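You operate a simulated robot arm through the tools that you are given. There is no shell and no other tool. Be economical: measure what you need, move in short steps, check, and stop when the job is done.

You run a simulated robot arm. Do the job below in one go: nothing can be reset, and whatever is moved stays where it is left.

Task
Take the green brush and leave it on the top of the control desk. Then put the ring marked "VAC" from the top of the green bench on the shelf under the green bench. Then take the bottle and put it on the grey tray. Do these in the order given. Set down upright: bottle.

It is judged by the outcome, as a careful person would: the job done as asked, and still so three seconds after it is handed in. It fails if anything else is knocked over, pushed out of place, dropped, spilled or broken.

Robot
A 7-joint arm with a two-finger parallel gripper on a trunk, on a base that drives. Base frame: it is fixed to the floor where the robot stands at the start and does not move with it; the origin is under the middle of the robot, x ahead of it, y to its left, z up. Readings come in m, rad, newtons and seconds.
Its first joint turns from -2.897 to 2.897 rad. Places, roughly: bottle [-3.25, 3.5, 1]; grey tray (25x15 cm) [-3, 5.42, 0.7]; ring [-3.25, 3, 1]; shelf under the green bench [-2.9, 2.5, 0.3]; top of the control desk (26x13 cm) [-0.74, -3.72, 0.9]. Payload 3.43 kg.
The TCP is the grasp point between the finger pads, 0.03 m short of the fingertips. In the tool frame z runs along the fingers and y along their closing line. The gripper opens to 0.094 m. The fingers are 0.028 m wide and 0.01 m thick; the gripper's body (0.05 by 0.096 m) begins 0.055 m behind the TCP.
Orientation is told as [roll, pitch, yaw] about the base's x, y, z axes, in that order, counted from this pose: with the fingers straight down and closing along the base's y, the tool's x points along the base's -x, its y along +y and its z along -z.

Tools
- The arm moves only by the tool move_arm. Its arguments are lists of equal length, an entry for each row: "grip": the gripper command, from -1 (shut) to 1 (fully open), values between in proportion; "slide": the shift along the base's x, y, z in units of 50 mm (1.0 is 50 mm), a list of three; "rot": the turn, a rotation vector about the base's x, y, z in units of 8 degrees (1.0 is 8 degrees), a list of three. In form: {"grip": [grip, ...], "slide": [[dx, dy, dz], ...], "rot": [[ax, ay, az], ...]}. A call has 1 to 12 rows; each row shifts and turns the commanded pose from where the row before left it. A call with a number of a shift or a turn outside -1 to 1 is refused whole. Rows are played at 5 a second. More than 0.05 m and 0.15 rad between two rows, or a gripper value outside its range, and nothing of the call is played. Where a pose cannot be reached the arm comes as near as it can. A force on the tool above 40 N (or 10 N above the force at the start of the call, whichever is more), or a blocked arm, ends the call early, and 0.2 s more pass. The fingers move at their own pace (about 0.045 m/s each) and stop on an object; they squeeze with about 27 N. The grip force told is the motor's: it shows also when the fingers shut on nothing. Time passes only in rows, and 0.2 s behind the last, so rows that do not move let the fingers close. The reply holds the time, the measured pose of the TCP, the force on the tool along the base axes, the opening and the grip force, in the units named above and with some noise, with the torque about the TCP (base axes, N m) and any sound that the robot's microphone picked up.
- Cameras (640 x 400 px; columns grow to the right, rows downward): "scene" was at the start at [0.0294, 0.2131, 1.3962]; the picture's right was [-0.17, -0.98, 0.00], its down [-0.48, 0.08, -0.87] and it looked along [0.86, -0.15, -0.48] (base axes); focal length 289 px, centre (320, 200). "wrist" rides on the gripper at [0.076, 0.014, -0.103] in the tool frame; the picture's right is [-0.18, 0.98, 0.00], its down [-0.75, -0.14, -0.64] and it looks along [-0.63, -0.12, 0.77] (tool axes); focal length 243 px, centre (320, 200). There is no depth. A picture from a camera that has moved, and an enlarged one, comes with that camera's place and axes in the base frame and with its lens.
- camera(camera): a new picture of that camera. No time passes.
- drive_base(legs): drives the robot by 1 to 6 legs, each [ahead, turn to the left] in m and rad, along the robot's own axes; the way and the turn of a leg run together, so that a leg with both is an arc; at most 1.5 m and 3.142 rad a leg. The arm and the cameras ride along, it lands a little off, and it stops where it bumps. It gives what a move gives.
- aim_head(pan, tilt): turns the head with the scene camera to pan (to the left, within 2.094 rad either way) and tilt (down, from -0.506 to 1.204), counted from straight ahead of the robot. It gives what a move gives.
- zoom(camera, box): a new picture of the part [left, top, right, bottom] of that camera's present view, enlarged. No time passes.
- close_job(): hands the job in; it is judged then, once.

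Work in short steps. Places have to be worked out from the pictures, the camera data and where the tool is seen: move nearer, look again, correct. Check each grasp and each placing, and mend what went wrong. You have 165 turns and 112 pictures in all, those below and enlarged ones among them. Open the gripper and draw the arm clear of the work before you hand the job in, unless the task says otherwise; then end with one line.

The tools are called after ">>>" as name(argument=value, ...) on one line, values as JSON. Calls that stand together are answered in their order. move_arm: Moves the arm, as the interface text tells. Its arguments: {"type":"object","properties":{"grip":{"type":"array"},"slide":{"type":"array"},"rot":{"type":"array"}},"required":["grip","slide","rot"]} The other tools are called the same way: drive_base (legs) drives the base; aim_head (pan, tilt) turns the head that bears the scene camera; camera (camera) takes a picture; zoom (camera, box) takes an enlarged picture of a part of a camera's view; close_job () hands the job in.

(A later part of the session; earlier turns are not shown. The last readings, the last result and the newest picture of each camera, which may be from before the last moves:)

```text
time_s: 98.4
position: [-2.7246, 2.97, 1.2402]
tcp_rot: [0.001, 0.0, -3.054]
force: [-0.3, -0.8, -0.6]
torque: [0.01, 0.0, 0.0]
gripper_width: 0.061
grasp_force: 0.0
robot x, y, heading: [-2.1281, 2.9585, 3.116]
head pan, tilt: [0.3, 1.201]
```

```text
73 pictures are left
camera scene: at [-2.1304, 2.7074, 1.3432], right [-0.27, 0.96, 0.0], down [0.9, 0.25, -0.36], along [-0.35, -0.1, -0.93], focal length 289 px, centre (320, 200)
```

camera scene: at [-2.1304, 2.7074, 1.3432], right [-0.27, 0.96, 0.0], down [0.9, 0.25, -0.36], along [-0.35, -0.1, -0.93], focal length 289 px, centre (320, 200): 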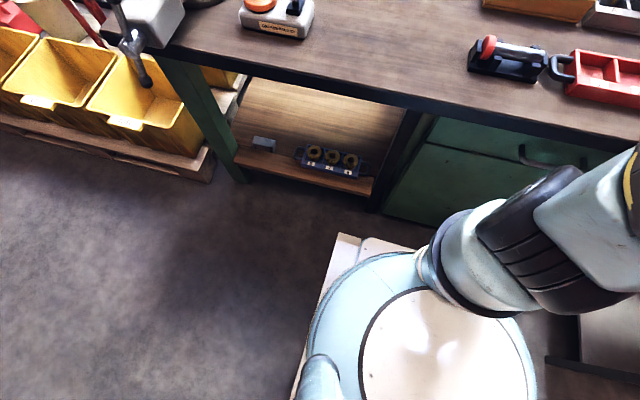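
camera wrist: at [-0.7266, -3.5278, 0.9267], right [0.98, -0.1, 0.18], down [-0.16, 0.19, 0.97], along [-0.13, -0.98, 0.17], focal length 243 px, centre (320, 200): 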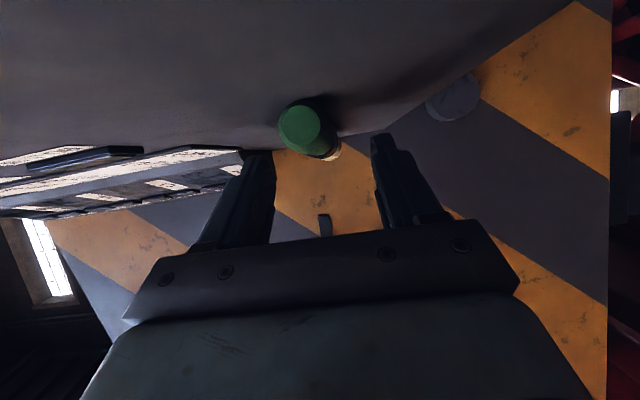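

The base's front edge is at x ≈ −2.43 and the cabinet face is at about −2.68, so there's room. I'll advance 0.11 m.

>>> drive_base(legs=[[0.11, 0]])

>>> aim_head(pan=0.0, tilt=0.6)

>>> camera(camera="scene")

```text
time_s: 99.6
position: [-2.8362, 2.9745, 1.2412]
tcp_rot: [0.002, -0.003, -3.055]
force: [0.2, -0.3, -0.1]
torque: [0.02, -0.01, 0.02]
gripper_width: 0.0611
grasp_force: 0.2
robot x, y, heading: [-2.2392, 2.9622, 3.112]
head pan, tilt: [0.3, 1.201]
```

```text
time_s: 100.6
position: [-2.8355, 2.9739, 1.2417]
tcp_rot: [0.002, -0.001, -3.054]
force: [0.1, 0.5, 0.1]
torque: [-0.01, 0.01, 0.02]
gripper_width: 0.0613
grasp_force: 0.1
robot x, y, heading: [-2.2399, 2.9636, 3.114]
head pan, tilt: [0.0, 0.6]
```

```text
72 pictures are left
camera scene: at [-2.276, 2.7281, 1.3876], right [0.03, 1.0, 0.0], down [0.57, -0.02, -0.82], along [-0.82, 0.02, -0.57], focal length 289 px, centre (320, 200)
```

scene: 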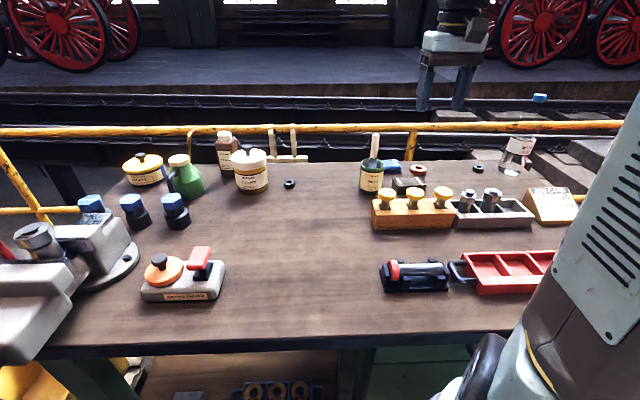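

The ring is now 0.944 m away. I'll move above it at the current height.

>>> move_arm(grip=[0.7, 0.7, 0.7, 0.7, 0.7, 0.7, 0.7, 0.7], slide=[[-0.8, 0.31, -0.3], [-0.8, 0.31, -0.3], [-0.85, 0.31, -0.3], [-0.85, 0.31, -0.3], [-0.85, 0.31, -0.3], [-0.85, 0.31, -0.3], [-0.85, 0.31, -0.3], [-0.85, 0.31, -0.3]], rot=[[0, 0, 0], [0, 0, 0], [0, 0, 0], [0, 0, 0], [0, 0, 0], [0, 0, 0], [0, 0, 0], [0, 0, 0]])

>>> camera(camera="wrist")

>>> camera(camera="scene")

```text
time_s: 102.4
position: [-3.1713, 3.0967, 1.1222]
tcp_rot: [0.003, -0.002, -3.056]
force: [0.1, -0.1, 1.1]
torque: [-0.01, 0.05, -0.03]
gripper_width: 0.0796
grasp_force: 0.0
robot x, y, heading: [-2.2414, 2.9587, 3.112]
head pan, tilt: [0.0, 0.6]
```

```text
71 pictures are left
camera wrist: at [-3.0958, 3.089, 1.2251], right [-0.1, -1.0, 0.0], down [-0.76, 0.08, 0.64], along [-0.64, 0.06, -0.77], focal length 243 px, centre (320, 200)
```

wrist: 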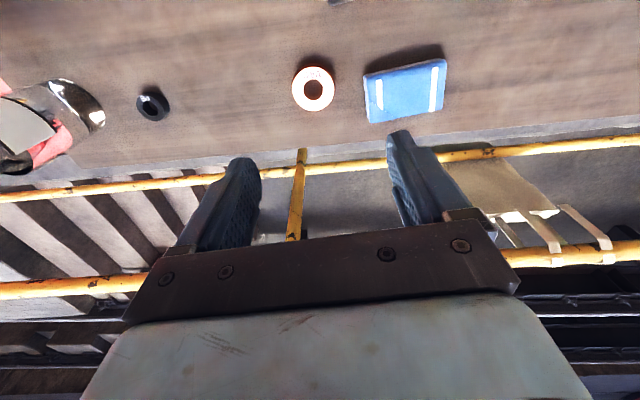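

```text
70 pictures are left
camera scene: at [-2.2757, 2.728, 1.3877], right [0.03, 1.0, 0.0], down [0.56, -0.02, -0.82], along [-0.82, 0.02, -0.57], focal length 289 px, centre (320, 200)
```

scene: 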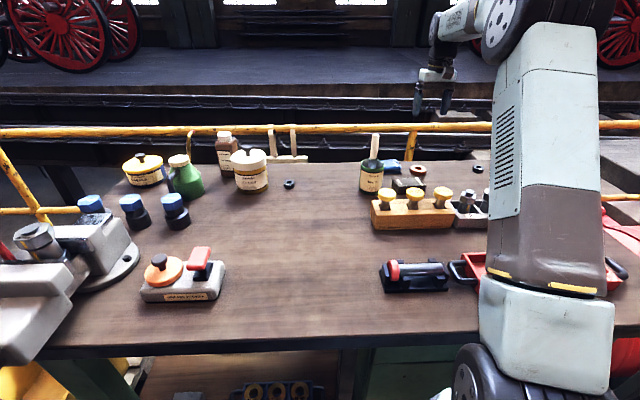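

Seen from the wrist, the ring is at about (−3.185, 3.104). I'll correct and go down to z ≈ 0.94, then check.

>>> move_arm(grip=[0.6, 0.6, 0.6, 0.6, 0.6], slide=[[-0.26, 0.14, -0.64], [0, 0, -0.75], [0, 0, -0.75], [0, 0, -0.75], [0, 0, -0.75]], rot=[[0, 0, 0], [0, 0, 0], [0, 0, 0], [0, 0, 0], [0, 0, 0]])

>>> camera(camera="wrist")

>>> zoom(camera="scene", box=[340, 110, 500, 240])

```text
time_s: 103.6
position: [-3.1833, 3.1046, 0.9368]
tcp_rot: [0.002, 0.0, -3.056]
force: [0.4, 0.1, 0.2]
torque: [0.01, 0.05, 0.01]
gripper_width: 0.0752
grasp_force: 0.0
robot x, y, heading: [-2.2363, 2.9603, 3.108]
head pan, tilt: [0.0, 0.6]
```

```text
69 pictures are left
camera wrist: at [-3.1074, 3.0954, 1.0412], right [-0.1, -1.0, 0.0], down [-0.76, 0.08, 0.64], along [-0.64, 0.06, -0.77], focal length 243 px, centre (320, 200)
```

wrist: 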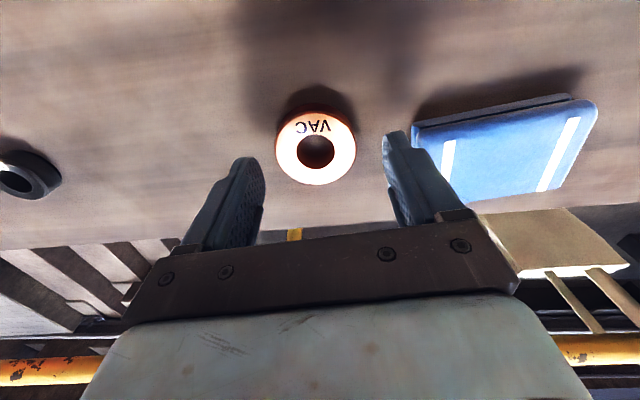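

```text
3.08 times, centred on (420, 175) of scene
camera zoom: at [-2.2761, 2.7281, 1.3877], right [0.03, 1.0, 0.0], down [0.57, -0.02, -0.82], along [-0.82, 0.02, -0.57], focal length 889 px, centre (12, 277)
```

zoom: 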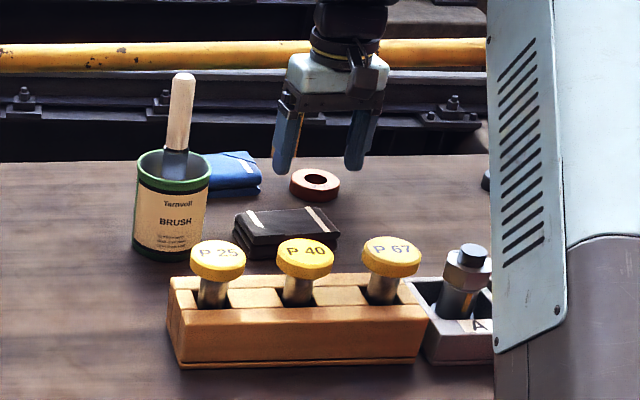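

The ring is centred. I'll go down to the table and close.

>>> move_arm(grip=[0.6, 0.6, -1, -1, -1, -1], slide=[[-0.12, 0, -0.3], [0, 0, -0.3], [0, 0, 0], [0, 0, 0], [0, 0, 0], [0, 0, 0]], rot=[[0, 0, 0], [0, 0, 0], [0, 0, 0], [0, 0, 0], [0, 0, 0], [0, 0, 0]])

>>> camera(camera="wrist")

```text
time_s: 105.0
position: [-3.1875, 3.1042, 0.9097]
tcp_rot: [0.002, -0.003, -3.054]
force: [-2.1, 5.9, 13.5]
torque: [0.63, 0.06, 0.1]
gripper_width: 0.0554
grasp_force: 27.5
robot x, y, heading: [-2.2393, 2.9665, 3.113]
head pan, tilt: [0.0, 0.6]
```

```text
67 pictures are left
camera wrist: at [-3.1128, 3.0965, 1.0135], right [-0.1, -1.0, 0.0], down [-0.76, 0.08, 0.64], along [-0.64, 0.06, -0.77], focal length 243 px, centre (320, 200)
```

wrist: 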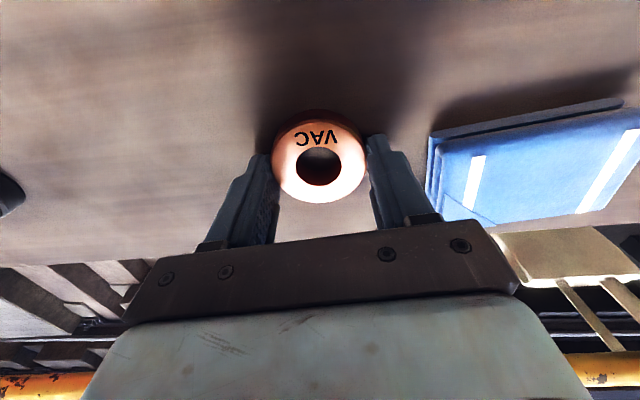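

The ring is gripped at 55 mm with the fingertips on the table, which puts the bench top at z ≈ 0.88. I'll lift and draw back.

>>> move_arm(grip=[-1, -1, -1, -1, -1, -1, -1, -1, -1, -1, -1, -1], slide=[[0, 0, 0.4], [0, 0, 0.8], [0, 0, 1], [0, 0, 1], [0, 0, 1], [0, 0, 1], [0.9, -0.2, 0.2], [0.9, -0.2, 0.2], [0.9, -0.2, 0.2], [0.9, -0.2, 0.2], [0.9, -0.2, 0.2], [0.9, -0.2, 0]], rot=[[0, 0, 0], [0, 0, 0], [0, 0, 0], [0, 0, 0], [0, 0, 0], [0, 0, 0], [0, 0, 0], [0, 0, 0], [0, 0, 0], [0, 0, 0], [0, 0, 0], [0, 0, 0]])

>>> camera(camera="scene")

```text
time_s: 107.6
position: [-2.9195, 3.0427, 1.2154]
tcp_rot: [0.001, -0.002, -3.054]
force: [-0.2, 0.4, -2.3]
torque: [-0.02, -0.03, -0.05]
gripper_width: 0.0552
grasp_force: 26.9
robot x, y, heading: [-2.2366, 2.9601, 3.111]
head pan, tilt: [0.0, 0.6]
```

```text
66 pictures are left
camera scene: at [-2.2769, 2.7283, 1.3877], right [0.03, 1.0, 0.0], down [0.57, -0.02, -0.82], along [-0.82, 0.02, -0.57], focal length 289 px, centre (320, 200)
```

scene: 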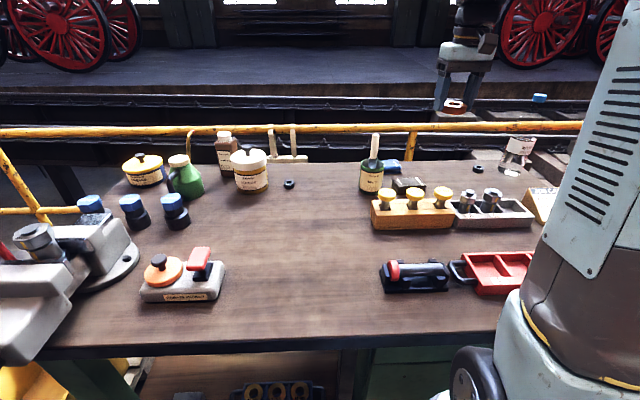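

The ring is held. I'll back away from the bench and reposition in front of the shelf opening at y ≈ 2.4.

>>> drive_base(legs=[[-0.7, 0], [0, 0.87], [0.65, 0], [0, -0.87]])

>>> aim_head(pan=0.0, tilt=0.9)

>>> camera(camera="scene")

```text
time_s: 119.9
position: [-2.6419, 2.5318, 1.2165]
tcp_rot: [0.001, -0.001, -3.05]
force: [0.5, -0.4, -2.5]
torque: [0.01, 0.0, -0.01]
gripper_width: 0.0552
grasp_force: 27.3
robot x, y, heading: [-1.9598, 2.4228, 3.115]
head pan, tilt: [0.0, 0.6]
```

```text
time_s: 120.7
position: [-2.6394, 2.5313, 1.215]
tcp_rot: [0.001, -0.001, -3.051]
force: [-0.4, 0.1, -2.7]
torque: [0.01, 0.02, 0.04]
gripper_width: 0.0554
grasp_force: 27.0
robot x, y, heading: [-1.9636, 2.4253, 3.122]
head pan, tilt: [0.0, 0.901]
```

```text
65 pictures are left
camera scene: at [-1.9835, 2.1912, 1.363], right [0.02, 1.0, 0.0], down [0.78, -0.02, -0.62], along [-0.62, 0.01, -0.78], focal length 289 px, centre (320, 200)
```

scene: 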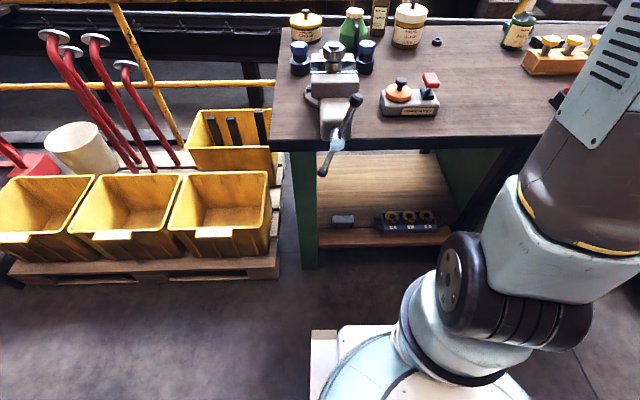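

The shelf front is at x ≈ −2.61. The tray is at y 2.44–2.72, x −2.645…−2.72, and the area behind it is free. I'll back up, then lower the arm in front of the bench with a slight forward tilt.

>>> drive_base(legs=[[-0.42, 0]])

>>> move_arm(grip=[-1, -1, -1, -1, -1, -1, -1, -1, -1, -1, -1, -1], slide=[[0, -0.17, -0.95], [0, -0.17, -0.95], [0, -0.17, -0.95], [0, -0.17, -0.95], [0, -0.17, -0.95], [0, -0.17, -0.95], [0, -0.17, -0.95], [0, -0.17, -0.95], [0, -0.17, -0.95], [0, -0.17, -0.95], [0, -0.17, -0.95], [0, -0.17, -0.95]], rot=[[0, 0.3, 0], [0, 0.3, 0], [0, 0.3, 0], [0, 0.3, 0], [0, 0.3, 0], [0, 0.3, 0], [0, 0.3, 0], [0, 0.3, 0], [0, 0.3, 0], [0, 0.3, 0], [0, 0, 0], [0, 0, 0]])

>>> camera(camera="scene")

```text
time_s: 123.3
position: [-2.2178, 2.5202, 1.2159]
tcp_rot: [0.001, -0.002, -3.046]
force: [0.0, -1.3, -1.5]
torque: [0.02, 0.0, 0.01]
gripper_width: 0.0552
grasp_force: 27.0
robot x, y, heading: [-1.5421, 2.4142, 3.128]
head pan, tilt: [0.0, 0.901]
```

```text
time_s: 125.9
position: [-2.2181, 2.4161, 0.6475]
tcp_rot: [-0.039, -0.422, -3.036]
force: [0.3, 0.5, -1.0]
torque: [-0.03, 0.01, 0.0]
gripper_width: 0.0555
grasp_force: 26.8
robot x, y, heading: [-1.5386, 2.4185, 3.124]
head pan, tilt: [0.0, 0.901]
```

```text
64 pictures are left
camera scene: at [-1.5585, 2.1829, 1.3629], right [0.02, 1.0, 0.0], down [0.78, -0.01, -0.62], along [-0.62, 0.01, -0.78], focal length 289 px, centre (320, 200)
```

scene: 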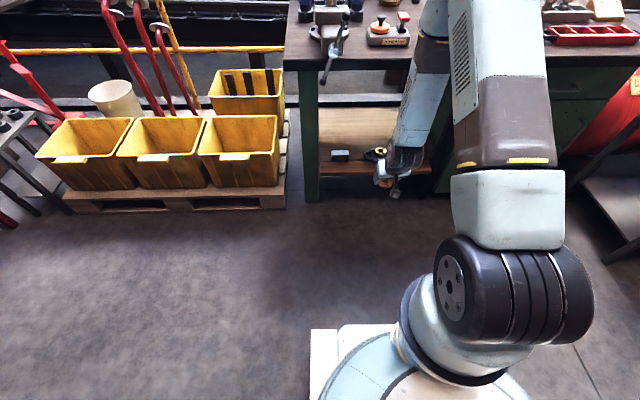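

To pass under the bench top the arm should be nearly straight and low. Still in front of the bench, I'll extend to a reach of about 0.93 at z ≈ 0.41.

>>> move_arm(grip=[-1, -1, -1, -1, -1, -1, -1], slide=[[-0.5, -0.06, -0.7], [-0.7, -0.06, -0.7], [-0.7, -0.06, -0.7], [-0.7, -0.06, -0.7], [-0.7, -0.06, -0.7], [-0.8, -0.06, -0.6], [-0.8, -0.06, -0.6]], rot=[[0, 0, 0], [0, 0, 0], [0, 0, 0], [0, 0, 0], [0, 0, 0], [0, 0, 0], [0, 0, 0]])

>>> camera(camera="scene")

>>> camera(camera="wrist")

```text
time_s: 127.5
position: [-2.4639, 2.3952, 0.4112]
tcp_rot: [-0.041, -0.419, -3.039]
force: [-0.4, 0.1, -1.9]
torque: [0.02, -0.02, 0.01]
gripper_width: 0.055
grasp_force: 27.1
robot x, y, heading: [-1.5383, 2.4161, 3.126]
head pan, tilt: [0.0, 0.901]
```

```text
63 pictures are left
camera scene: at [-1.559, 2.1829, 1.3629], right [0.02, 1.0, 0.0], down [0.78, -0.01, -0.62], along [-0.62, 0.01, -0.78], focal length 289 px, centre (320, 200)
```

scene: 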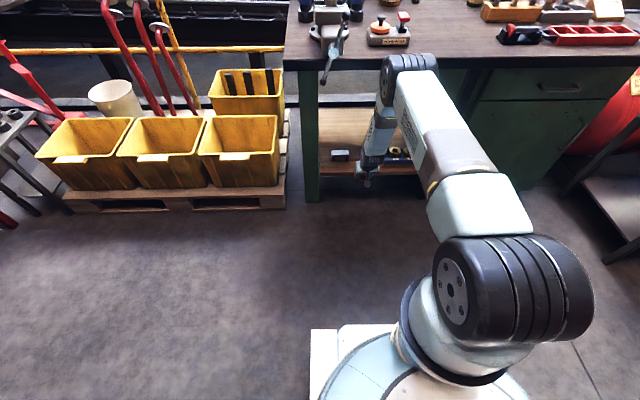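

```text
62 pictures are left
camera wrist: at [-2.3536, 2.387, 0.4738], right [-0.08, -1.0, 0.04], down [-0.44, 0.07, 0.9], along [-0.9, 0.06, -0.44], focal length 243 px, centre (320, 200)
```

wrist: 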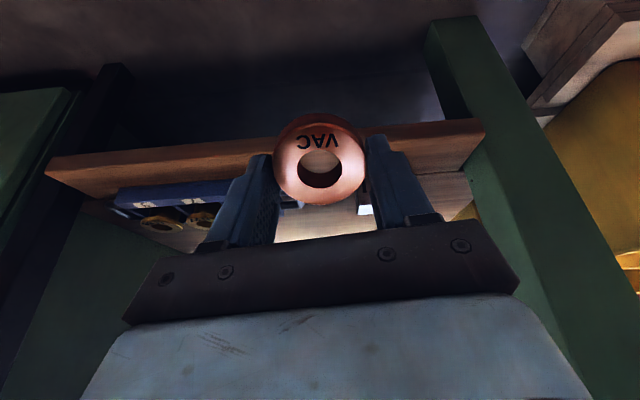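

The elbow sits high (about z 0.93) and would hit the bench if driven in. If I tilt the tool to 45°, only the hand has to go under the bench top. I'll tilt and check the arm's shape.

>>> move_arm(grip=[-1, -1, -1, -1], slide=[[0, 0, 0], [0, 0, 0], [0, 0, 0], [0, 0, 0]], rot=[[0, 0.66, 0], [0, 0.66, 0], [0, 0.65, 0], [0, 0.65, 0]])

>>> camera(camera="scene")

>>> camera(camera="wrist")

```text
time_s: 128.5
position: [-2.4634, 2.3965, 0.4109]
tcp_rot: [-0.091, -0.784, -3.004]
force: [0.1, -0.5, -2.4]
torque: [0.0, -0.04, 0.0]
gripper_width: 0.055
grasp_force: 26.9
robot x, y, heading: [-1.5404, 2.4168, 3.121]
head pan, tilt: [0.0, 0.901]
```

```text
61 pictures are left
camera scene: at [-1.5593, 2.1829, 1.3629], right [0.02, 1.0, 0.0], down [0.78, -0.01, -0.62], along [-0.62, 0.01, -0.78], focal length 289 px, centre (320, 200)
```

scene: 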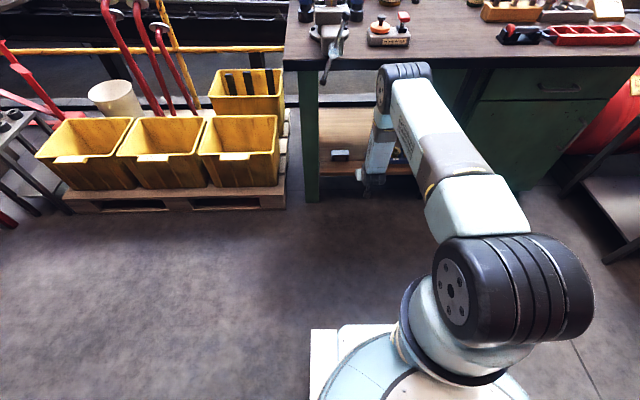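

```text
60 pictures are left
camera wrist: at [-2.3386, 2.3892, 0.4299], right [-0.06, -1.0, 0.07], down [-0.08, 0.07, 0.99], along [-0.99, 0.06, -0.09], focal length 243 px, centre (320, 200)
```

wrist: 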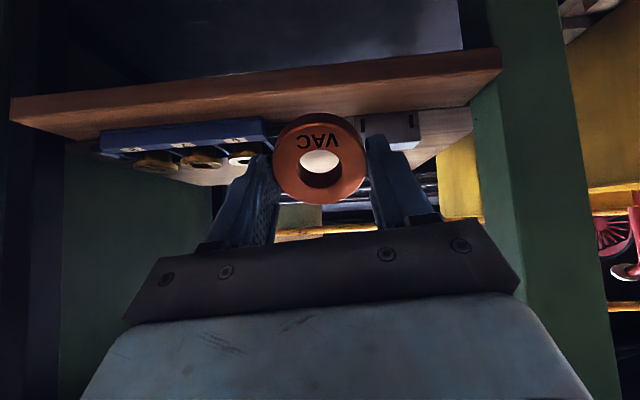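

The arm needs to reach further so the forearm slopes forward under the bench edge. I'll back up a little, extend to a reach of about 1.08, and check the elbow.

>>> drive_base(legs=[[-0.15, 0]])

>>> move_arm(grip=[-1, -1, -1, -1], slide=[[-0.75, 0, 0], [-0.75, 0, 0], [-0.8, 0, 0], [-0.8, 0, 0]], rot=[[0, 0, 0], [0, 0, 0], [0, 0, 0], [0, 0, 0]])

>>> camera(camera="scene")

```text
time_s: 129.9
position: [-2.3138, 2.3978, 0.4117]
tcp_rot: [-0.093, -0.782, -3.008]
force: [0.4, 0.5, -3.1]
torque: [0.02, -0.02, -0.01]
gripper_width: 0.055
grasp_force: 27.2
robot x, y, heading: [-1.3904, 2.4167, 3.122]
head pan, tilt: [0.0, 0.901]
```

```text
time_s: 130.9
position: [-2.4675, 2.3981, 0.4122]
tcp_rot: [-0.092, -0.781, -3.01]
force: [-0.4, 0.3, -2.9]
torque: [-0.01, -0.07, 0.02]
gripper_width: 0.0549
grasp_force: 26.8
robot x, y, heading: [-1.3878, 2.4099, 3.122]
head pan, tilt: [0.0, 0.901]
```

```text
59 pictures are left
camera scene: at [-1.41, 2.1803, 1.3629], right [0.02, 1.0, 0.0], down [0.78, -0.02, -0.62], along [-0.62, 0.01, -0.78], focal length 289 px, centre (320, 200)
```

scene: 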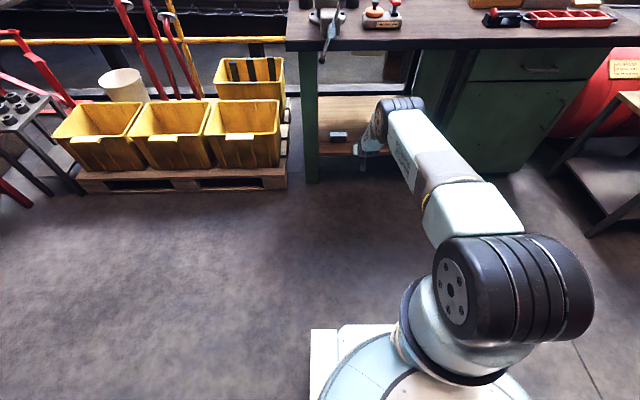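

The elbow is at about z 0.85, reach 0.80. I'll extend another 6 cm and check again.

>>> move_arm(grip=[-1, -1], slide=[[-0.6, 0, 0], [-0.6, 0, 0]], rot=[[0, 0, 0], [0, 0, 0]])

>>> zoom(camera="scene", box=[280, 20, 480, 200])

```text
time_s: 131.5
position: [-2.5293, 2.3981, 0.418]
tcp_rot: [-0.094, -0.785, -3.009]
force: [-1.5, -0.5, 1.1]
torque: [-0.02, -0.26, 0.03]
gripper_width: 0.0553
grasp_force: 27.3
robot x, y, heading: [-1.389, 2.4121, 3.12]
head pan, tilt: [0.0, 0.901]
```

```text
2.22 times, centred on (380, 110) of scene
camera zoom: at [-1.4091, 2.1803, 1.3629], right [0.02, 1.0, 0.0], down [0.78, -0.02, -0.62], along [-0.62, 0.01, -0.78], focal length 642 px, centre (187, 400)
```

zoom: 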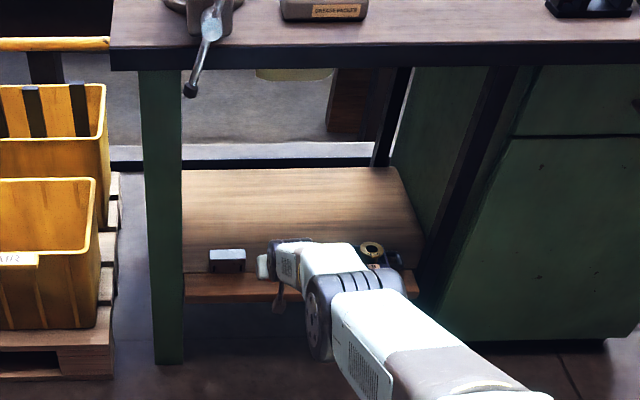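

The arm is now nearly straight, with the elbow low at about z 0.7, which suits going under the bench. I'll ease off the singular pose and look through the wrist camera.

>>> move_arm(grip=[-1, -1], slide=[[0.4, -0.05, -0.1], [0.3, -0.05, -0.2]], rot=[[0, 0, 0], [0, 0, 0]])

>>> camera(camera="wrist")

>>> zoom(camera="scene", box=[280, 20, 480, 200])

```text
time_s: 132.1
position: [-2.4929, 2.3918, 0.3963]
tcp_rot: [-0.093, -0.783, -3.009]
force: [-0.2, 0.8, -2.1]
torque: [-0.04, -0.05, -0.02]
gripper_width: 0.0552
grasp_force: 26.9
robot x, y, heading: [-1.3898, 2.415, 3.125]
head pan, tilt: [0.0, 0.901]
```

```text
57 pictures are left
camera wrist: at [-2.3681, 2.3832, 0.4155], right [-0.06, -1.0, 0.07], down [-0.09, 0.07, 0.99], along [-0.99, 0.06, -0.09], focal length 243 px, centre (320, 200)
```

wrist: 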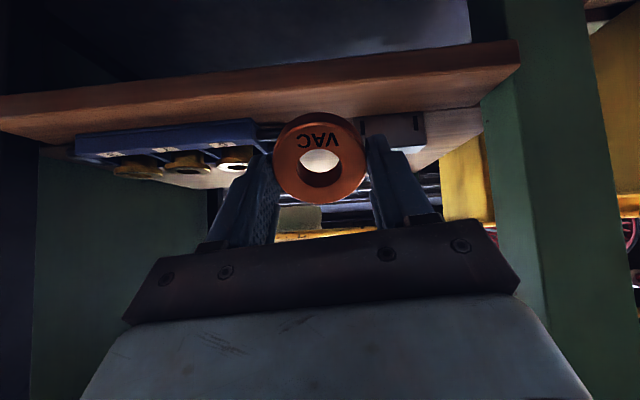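

```text
2.22 times, centred on (380, 110) of scene
camera zoom: at [-1.4101, 2.1803, 1.3629], right [0.02, 1.0, 0.0], down [0.78, -0.02, -0.62], along [-0.62, 0.01, -0.78], focal length 642 px, centre (187, 400)
```

zoom: 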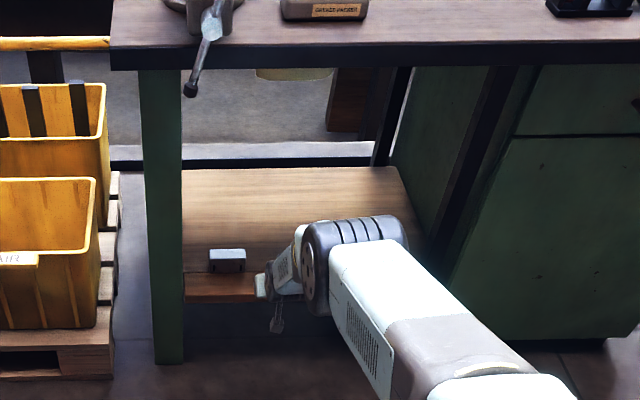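

The shelf top is at z ≈ 0.305. The gap between block and tray runs y 2.35–2.46, and everything there is below z 0.35. I'll centre at y ≈ 2.40 and drive in 0.27 m.

>>> move_arm(grip=[-1], slide=[[0, 0.16, 0.06]], rot=[[0, 0, 0]])

>>> drive_base(legs=[[0.15, 0]])

>>> camera(camera="scene")

>>> camera(camera="wrist")

```text
time_s: 132.5
position: [-2.493, 2.3998, 0.3996]
tcp_rot: [-0.092, -0.782, -3.009]
force: [-1.1, 0.4, -2.1]
torque: [0.02, -0.04, -0.01]
gripper_width: 0.0551
grasp_force: 26.7
robot x, y, heading: [-1.3908, 2.4153, 3.126]
head pan, tilt: [0.0, 0.901]
```

```text
time_s: 133.9
position: [-2.6455, 2.407, 0.3989]
tcp_rot: [-0.094, -0.782, -3.012]
force: [-0.7, -0.6, -2.8]
torque: [0.01, -0.07, -0.03]
gripper_width: 0.055
grasp_force: 26.9
robot x, y, heading: [-1.5441, 2.4166, 3.119]
head pan, tilt: [0.0, 0.901]
```

```text
55 pictures are left
camera scene: at [-1.5634, 2.1832, 1.3629], right [0.02, 1.0, 0.0], down [0.78, -0.02, -0.62], along [-0.62, 0.01, -0.78], focal length 289 px, centre (320, 200)
```

scene: 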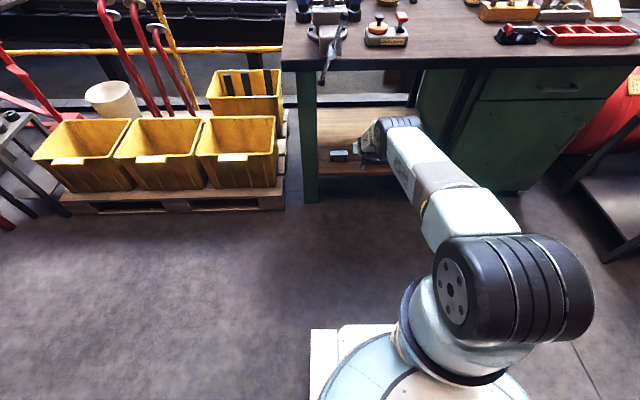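

```text
54 pictures are left
camera wrist: at [-2.5208, 2.3975, 0.418], right [-0.07, -1.0, 0.07], down [-0.09, 0.07, 0.99], along [-0.99, 0.06, -0.09], focal length 243 px, centre (320, 200)
```

wrist: 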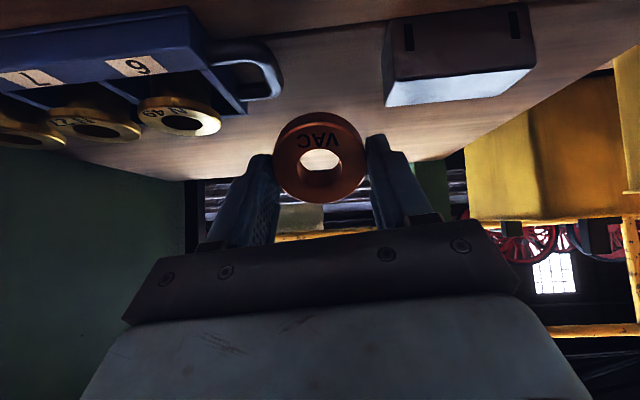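

There's good clearance on both sides. I'll drive in 0.115 m more.

>>> drive_base(legs=[[0.115, 0]])

>>> camera(camera="wrist")

>>> zoom(camera="scene", box=[280, 20, 480, 200])

```text
time_s: 135.1
position: [-2.7645, 2.4092, 0.4003]
tcp_rot: [-0.092, -0.781, -3.014]
force: [0.2, -0.3, -2.2]
torque: [0.02, -0.07, 0.0]
gripper_width: 0.0552
grasp_force: 27.3
robot x, y, heading: [-1.6572, 2.4181, 3.114]
head pan, tilt: [0.0, 0.901]
```

```text
53 pictures are left
camera wrist: at [-2.639, 2.4015, 0.4184], right [-0.07, -1.0, 0.07], down [-0.09, 0.07, 0.99], along [-0.99, 0.06, -0.09], focal length 243 px, centre (320, 200)
```

wrist: 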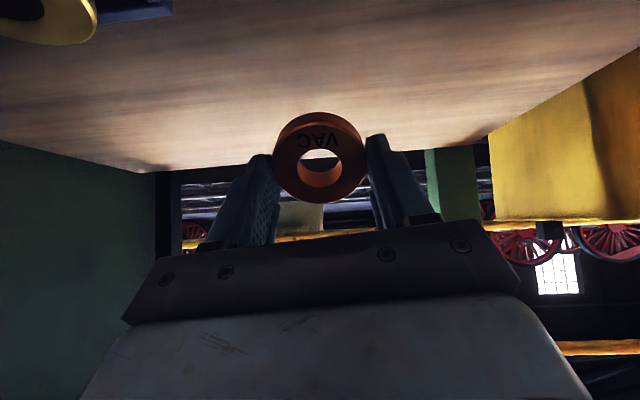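

```text
2.22 times, centred on (380, 110) of scene
camera zoom: at [-1.682, 2.1859, 1.3629], right [0.02, 1.0, 0.0], down [0.78, -0.02, -0.62], along [-0.62, 0.02, -0.78], focal length 642 px, centre (187, 400)
```

zoom: 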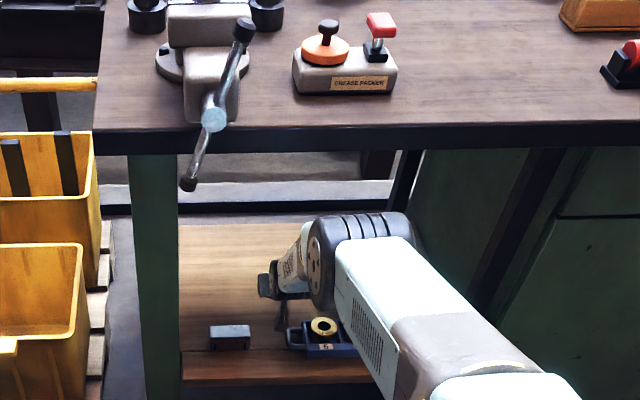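

All clear. I'll lower until the ring's rim touches the shelf.

>>> move_arm(grip=[-1, -1, -1, -1, -1, -1], slide=[[0, 0, -0.3], [0, 0, -0.3], [0, 0, -0.2], [0, 0, -0.1], [0, 0, -0.1], [0, 0, -0.1]], rot=[[0, 0, 0], [0, 0, 0], [0, 0, 0], [0, 0, 0], [0, 0, 0], [0, 0, 0]])

>>> camera(camera="wrist")

```text
time_s: 136.5
position: [-2.7617, 2.4108, 0.347]
tcp_rot: [-0.092, -0.781, -3.014]
force: [0.8, 0.3, -2.5]
torque: [0.0, -0.05, 0.01]
gripper_width: 0.0552
grasp_force: 27.2
out of reach, approached as far as the arm can: row 6
robot x, y, heading: [-1.6566, 2.4159, 3.115]
head pan, tilt: [0.0, 0.901]
```

```text
51 pictures are left
camera wrist: at [-2.6365, 2.4014, 0.3662], right [-0.07, -1.0, 0.07], down [-0.08, 0.07, 0.99], along [-0.99, 0.06, -0.09], focal length 243 px, centre (320, 200)
```

wrist: 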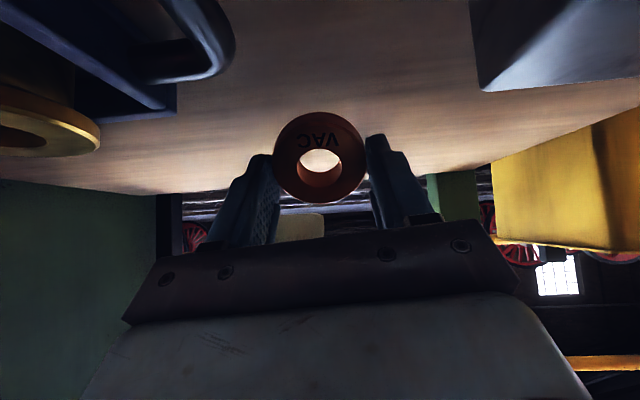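

There's no contact yet and the arm is at its reach limit. I'll ease back a little while lowering.

>>> move_arm(grip=[-1, -1, -1, -1, -1], slide=[[0.3, 0, 0], [0.1, 0, -0.1], [0.1, 0, -0.1], [0.05, 0, -0.1], [0.05, 0, -0.1]], rot=[[0, 0, 0], [0, 0, 0], [0, 0, 0], [0, 0, 0], [0, 0, 0]])

>>> camera(camera="wrist")

```text
time_s: 137.7
position: [-2.7321, 2.4103, 0.3284]
tcp_rot: [-0.093, -0.782, -3.013]
force: [-0.1, 0.0, -2.2]
torque: [0.01, -0.05, -0.03]
gripper_width: 0.0551
grasp_force: 27.2
robot x, y, heading: [-1.6574, 2.4173, 3.115]
head pan, tilt: [0.0, 0.901]
```

```text
50 pictures are left
camera wrist: at [-2.6077, 2.4016, 0.3468], right [-0.07, -1.0, 0.07], down [-0.09, 0.07, 0.99], along [-0.99, 0.06, -0.09], focal length 243 px, centre (320, 200)
```

wrist: 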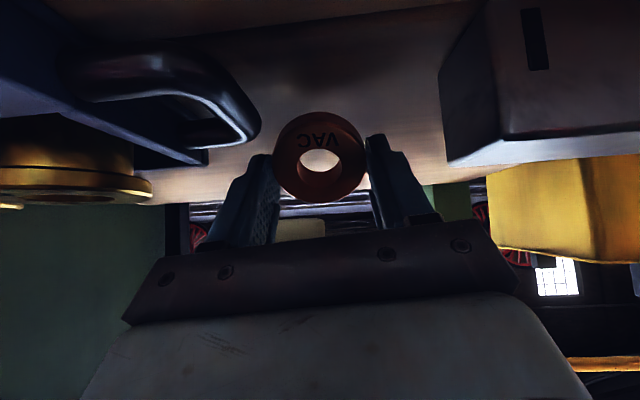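

I'd rather have more room behind the tray and block. I'll raise slightly, drive in 5 cm, and then lower.

>>> move_arm(grip=[-1], slide=[[0, -0.05, 0.5]], rot=[[0, 0, 0]])

>>> drive_base(legs=[[0.05, 0]])

>>> move_arm(grip=[-1, -1, -1, -1, -1, -1], slide=[[0, 0, -0.3], [0, 0, -0.2], [0, 0, -0.1], [0, 0, -0.1], [0, 0, -0.1], [0, 0, -0.1]], rot=[[0, 0, 0], [0, 0, 0], [0, 0, 0], [0, 0, 0], [0, 0, 0], [0, 0, 0]])

>>> camera(camera="wrist")

```text
time_s: 138.1
position: [-2.7307, 2.4064, 0.3528]
tcp_rot: [-0.093, -0.78, -3.015]
force: [-0.2, 0.1, -2.9]
torque: [0.0, -0.01, 0.01]
gripper_width: 0.0553
grasp_force: 26.7
robot x, y, heading: [-1.6596, 2.4196, 3.119]
head pan, tilt: [0.0, 0.901]
```

```text
time_s: 139.1
position: [-2.7807, 2.4087, 0.3535]
tcp_rot: [-0.093, -0.779, -3.014]
force: [-0.1, 0.0, -1.7]
torque: [-0.01, -0.01, -0.04]
gripper_width: 0.0551
grasp_force: 27.5
robot x, y, heading: [-1.7114, 2.4197, 3.116]
head pan, tilt: [0.0, 0.901]
```

```text
time_s: 140.5
position: [-2.784, 2.4085, 0.3119]
tcp_rot: [-0.092, -0.785, -3.016]
force: [6.9, 0.4, 26.4]
torque: [-0.44, -0.11, 0.11]
gripper_width: 0.0516
grasp_force: 26.9
robot x, y, heading: [-1.7072, 2.4194, 3.116]
head pan, tilt: [0.0, 0.901]
```

```text
49 pictures are left
camera wrist: at [-2.6581, 2.3998, 0.3314], right [-0.07, -1.0, 0.07], down [-0.08, 0.07, 0.99], along [-0.99, 0.06, -0.09], focal length 243 px, centre (320, 200)
```

wrist: 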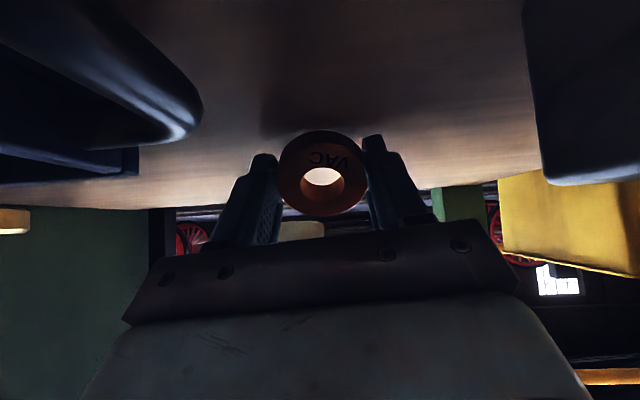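

The ring is touching the shelf (26 N). I'll ease up slightly and open just enough to let it settle flat.

>>> move_arm(grip=[-1, 0.25, 0.35, 0.45, 0.45], slide=[[0, 0, 0.07], [0, 0, 0], [0, 0, 0], [0, 0, 0], [0, 0, 0]], rot=[[0, 0, 0], [0, 0, 0], [0, 0, 0], [0, 0, 0], [0, 0, 0]])

>>> camera(camera="wrist")

```text
time_s: 141.7
position: [-2.7805, 2.4092, 0.314]
tcp_rot: [-0.093, -0.781, -3.015]
force: [3.3, 11.6, 18.3]
torque: [-0.14, 0.03, -0.03]
gripper_width: 0.0604
grasp_force: 0.1
robot x, y, heading: [-1.7044, 2.4197, 3.12]
head pan, tilt: [0.0, 0.901]
```

```text
48 pictures are left
camera wrist: at [-2.656, 2.4007, 0.3322], right [-0.07, -1.0, 0.07], down [-0.08, 0.07, 0.99], along [-0.99, 0.06, -0.09], focal length 243 px, centre (320, 200)
```

wrist: 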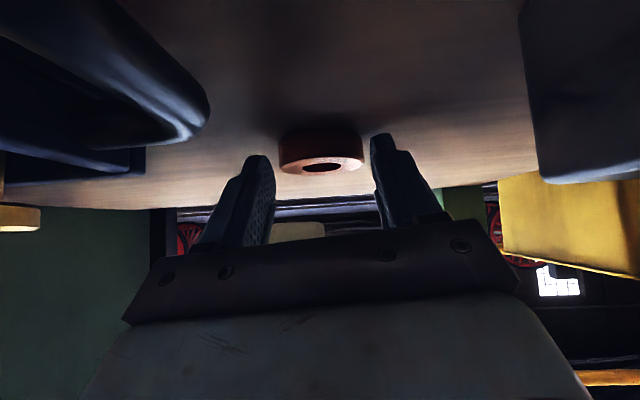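

The ring lies flat on the shelf between the fingers. I'll rise straight up, then back out.

>>> move_arm(grip=[0.45, 0.6, 0.6, 0.6], slide=[[0, 0, 0.3], [0, 0, 0.5], [0, 0, 0.5], [0, 0, 0.4]], rot=[[0, 0, 0], [0, 0, 0], [0, 0, 0], [0, 0, 0]])

>>> drive_base(legs=[[-0.4, 0]])

>>> camera(camera="wrist")

>>> zoom(camera="scene", box=[280, 0, 480, 200])

```text
time_s: 142.7
position: [-2.7821, 2.4081, 0.3964]
tcp_rot: [-0.093, -0.781, -3.014]
force: [0.9, -0.8, -0.3]
torque: [0.02, 0.01, -0.01]
gripper_width: 0.0752
grasp_force: 0.1
robot x, y, heading: [-1.7094, 2.419, 3.119]
head pan, tilt: [0.0, 0.901]
```

```text
time_s: 145.2
position: [-2.3845, 2.3979, 0.3952]
tcp_rot: [-0.093, -0.783, -3.014]
force: [0.8, 0.0, -0.2]
torque: [-0.04, 0.01, -0.01]
gripper_width: 0.0751
grasp_force: 0.1
robot x, y, heading: [-1.3152, 2.409, 3.116]
head pan, tilt: [0.0, 0.901]
```

```text
47 pictures are left
camera wrist: at [-2.26, 2.3887, 0.4152], right [-0.07, -1.0, 0.07], down [-0.09, 0.07, 0.99], along [-0.99, 0.06, -0.09], focal length 243 px, centre (320, 200)
```

wrist: 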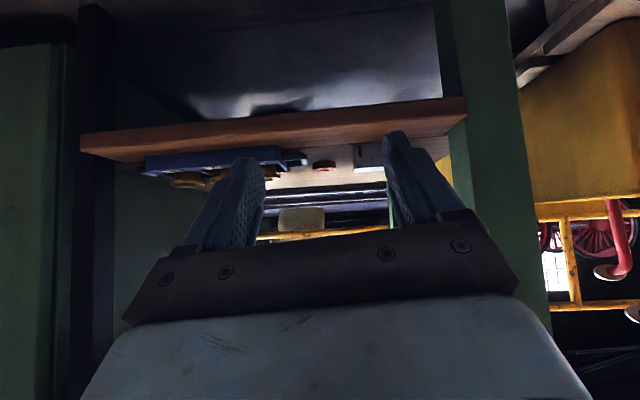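

```text
2.00 times, centred on (380, 100) of scene
camera zoom: at [-1.3351, 2.1775, 1.3629], right [0.02, 1.0, 0.0], down [0.78, -0.02, -0.62], along [-0.62, 0.01, -0.78], focal length 578 px, centre (200, 400)
```

zoom: 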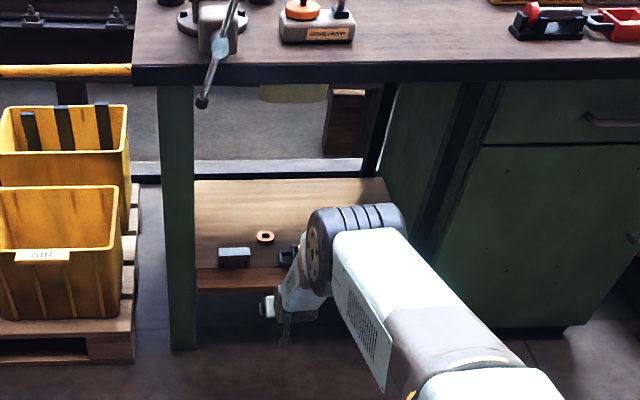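

The ring is on the shelf. I'll raise and retract the arm, turning the tool back to vertical.

>>> move_arm(grip=[0.6, 0.6, 0.6, 0.6, 0.6, 0.6, 0.6, 0.6, 0.6, 0.6, 0.6, 0.6], slide=[[0.6, 0, 0.5], [0.6, 0, 0.7], [0.6, 0, 0.7], [0.6, 0, 0.7], [0.6, 0, 0.7], [0.6, 0, 0.7], [0.6, 0, 0.7], [0.6, 0, 0.7], [0.6, 0, 0.7], [0.6, 0, 0.7], [0.6, 0, 0.7], [0.6, 0, 0.7]], rot=[[0, -0.46, 0], [0, -0.47, 0], [0, -0.47, 0], [0, -0.47, 0], [0, -0.47, 0], [0, -0.47, 0], [0, -0.47, 0], [0, -0.47, 0], [0, -0.47, 0], [0, -0.47, 0], [0, -0.47, 0], [0, -0.47, 0]])

>>> move_arm(grip=[0.6, 0.6, 0.6, 0.6, 0.6, 0.6, 0.6, 0.6, 0.6], slide=[[0, 0, 0.95], [0, 0, 0.95], [0, 0, 0.95], [0, 0, 0.95], [0, 0, 0.95], [0, 0, 0.95], [0, 0, 0.95], [0, 0, 0.95], [0, 0, 0.95]], rot=[[0, 0, 0], [0, 0, 0], [0, 0, 0], [0, 0, 0], [0, 0, 0], [0, 0, 0], [0, 0, 0], [0, 0, 0], [0, 0, 0]])

```text
time_s: 147.8
position: [-2.0235, 2.3985, 0.8058]
tcp_rot: [-0.003, 0.002, -3.052]
force: [-0.1, 0.5, -0.8]
torque: [-0.02, 0.01, -0.02]
gripper_width: 0.0754
grasp_force: 0.0
robot x, y, heading: [-1.3137, 2.4151, 3.12]
head pan, tilt: [0.0, 0.901]
```

```text
time_s: 149.8
position: [-2.0228, 2.3979, 1.2338]
tcp_rot: [-0.003, 0.003, -3.052]
force: [-0.6, -0.3, 0.0]
torque: [0.03, -0.01, -0.03]
gripper_width: 0.0752
grasp_force: 0.0
robot x, y, heading: [-1.3152, 2.409, 3.117]
head pan, tilt: [0.0, 0.901]
```

Next I'll move to face the bench at y ≈ 3.3 to take the bottle.

>>> drive_base(legs=[[0, -1.138], [0.95, 0], [0, 1.14]])

>>> aim_head(pan=0.0, tilt=0.6)

>>> camera(camera="scene")

```text
time_s: 153.4
position: [-1.6391, 3.0479, 1.2345]
tcp_rot: [-0.003, 0.0, 2.124]
force: [-0.8, -1.0, 0.0]
torque: [0.01, -0.07, 0.03]
gripper_width: 0.0754
grasp_force: 0.1
robot x, y, heading: [-1.3813, 2.3827, 1.972]
head pan, tilt: [0.0, 0.901]
stopped in leg 1: the robot was blocked; the commanded pose is now the measured one
```

```text
time_s: 154.2
position: [-1.6401, 3.0475, 1.233]
tcp_rot: [-0.002, 0.0, 2.123]
force: [0.4, -0.1, 0.2]
torque: [0.03, -0.03, -0.05]
gripper_width: 0.0752
grasp_force: 0.1
robot x, y, heading: [-1.3855, 2.3836, 1.975]
head pan, tilt: [0.0, 0.6]
```

```text
45 pictures are left
camera scene: at [-1.6118, 2.319, 1.3876], right [0.92, 0.39, 0.0], down [0.22, -0.52, -0.82], along [-0.32, 0.76, -0.57], focal length 289 px, centre (320, 200)
```

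scene: 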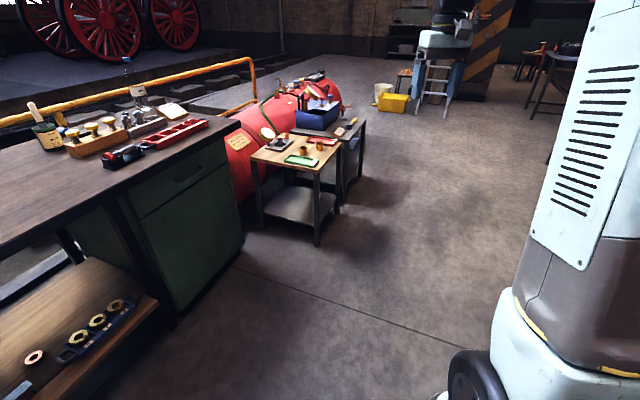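

The turn had effectively finished. I'll continue forward, then turn to face the bench.

>>> drive_base(legs=[[0.95, 0], [0, 0.6], [0, 0.55]])

>>> camera(camera="scene")

```text
time_s: 162.8
position: [-2.4607, 3.3302, 1.2338]
tcp_rot: [-0.003, 0.003, -3.056]
force: [-0.6, 0.2, 0.5]
torque: [-0.04, -0.02, -0.05]
gripper_width: 0.0752
grasp_force: 0.0
robot x, y, heading: [-1.7433, 3.3349, 3.118]
head pan, tilt: [0.0, 0.6]
stopped in leg 3: the robot was blocked; the commanded pose is now the measured one
```

```text
44 pictures are left
camera scene: at [-1.7792, 3.1066, 1.3877], right [0.03, 1.0, 0.0], down [0.57, -0.01, -0.82], along [-0.82, 0.02, -0.57], focal length 289 px, centre (320, 200)
```

scene: 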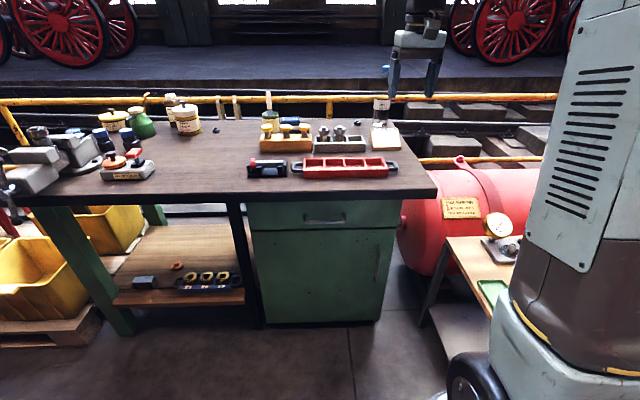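

The bottle is near (−3.18, 3.44) and the wooden table starts at y ≥ 3.72, so the base has room. I'll drive ahead to x ≈ −2.24.

>>> drive_base(legs=[[0.49, 0]])

>>> camera(camera="scene")

>>> camera(camera="wrist")

```text
time_s: 165.7
position: [-2.9442, 3.3385, 1.2341]
tcp_rot: [-0.001, 0.002, -3.055]
force: [0.1, 0.7, 0.3]
torque: [-0.05, -0.02, 0.02]
gripper_width: 0.0752
grasp_force: 0.0
robot x, y, heading: [-2.2233, 3.348, 3.12]
head pan, tilt: [0.0, 0.6]
```

```text
43 pictures are left
camera scene: at [-2.2622, 3.1176, 1.3877], right [0.02, 1.0, 0.0], down [0.57, -0.01, -0.82], along [-0.82, 0.02, -0.57], focal length 289 px, centre (320, 200)
```

scene: 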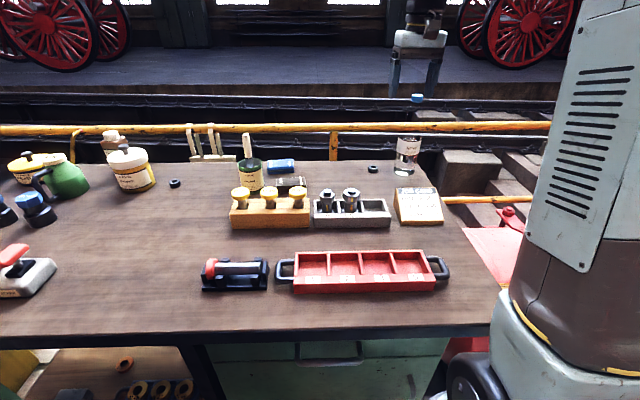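

```text
42 pictures are left
camera wrist: at [-2.8694, 3.3289, 1.3381], right [-0.1, -1.0, 0.0], down [-0.76, 0.07, 0.64], along [-0.64, 0.06, -0.77], focal length 243 px, centre (320, 200)
```

wrist: 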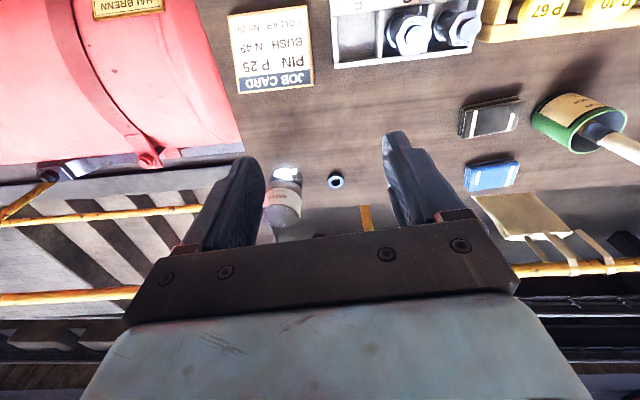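

The bottle axis is about (−3.165, 3.44), with the cap near z 1.14. I'll zoom in to see its shape.

>>> zoom(camera="scene", box=[370, 85, 450, 185])

```text
4.00 times, centred on (410, 135) of scene
camera zoom: at [-2.2622, 3.1176, 1.3877], right [0.02, 1.0, 0.0], down [0.57, -0.01, -0.82], along [-0.82, 0.02, -0.57], focal length 1156 px, centre (-40, 460)
```

zoom: 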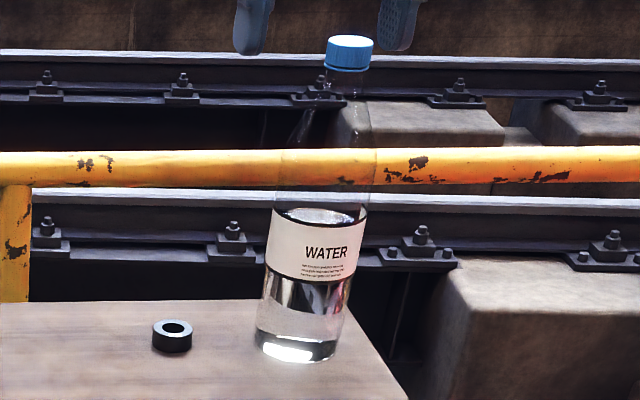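

The cap is about 37 mm wide with a narrower neck below it. I'll move over it with the gripper wide open, then re-measure.

>>> move_arm(grip=[0.6, 0.6, 0.6, 0.6, 0.6], slide=[[-0.7, 0.4, 0.2], [-0.7, 0.4, 0.2], [-0.7, 0.4, 0], [-0.7, 0.4, 0], [-0.7, 0.4, 0]], rot=[[0, 0, 0], [0, 0, 0], [0, 0, 0], [0, 0, 0], [0, 0, 0]])

>>> camera(camera="wrist")

>>> zoom(camera="scene", box=[360, 30, 500, 180])

```text
time_s: 166.9
position: [-3.117, 3.4373, 1.255]
tcp_rot: [-0.001, 0.001, -3.054]
force: [0.7, -0.9, 0.8]
torque: [0.02, 0.07, 0.02]
gripper_width: 0.0752
grasp_force: 0.1
robot x, y, heading: [-2.2251, 3.3476, 3.121]
head pan, tilt: [0.0, 0.6]
```

```text
40 pictures are left
camera wrist: at [-3.0429, 3.4283, 1.3581], right [-0.1, -1.0, 0.0], down [-0.76, 0.07, 0.64], along [-0.64, 0.06, -0.77], focal length 243 px, centre (320, 200)
```

wrist: 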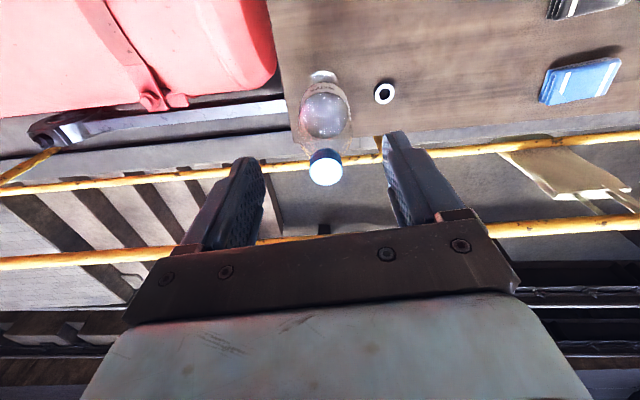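

```text
2.67 times, centred on (430, 105) of scene
camera zoom: at [-2.2619, 3.1174, 1.3877], right [0.02, 1.0, 0.0], down [0.57, -0.01, -0.82], along [-0.82, 0.02, -0.57], focal length 770 px, centre (27, 453)
```

zoom: 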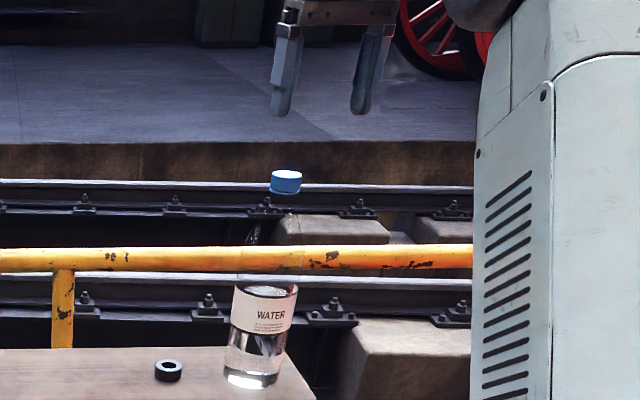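

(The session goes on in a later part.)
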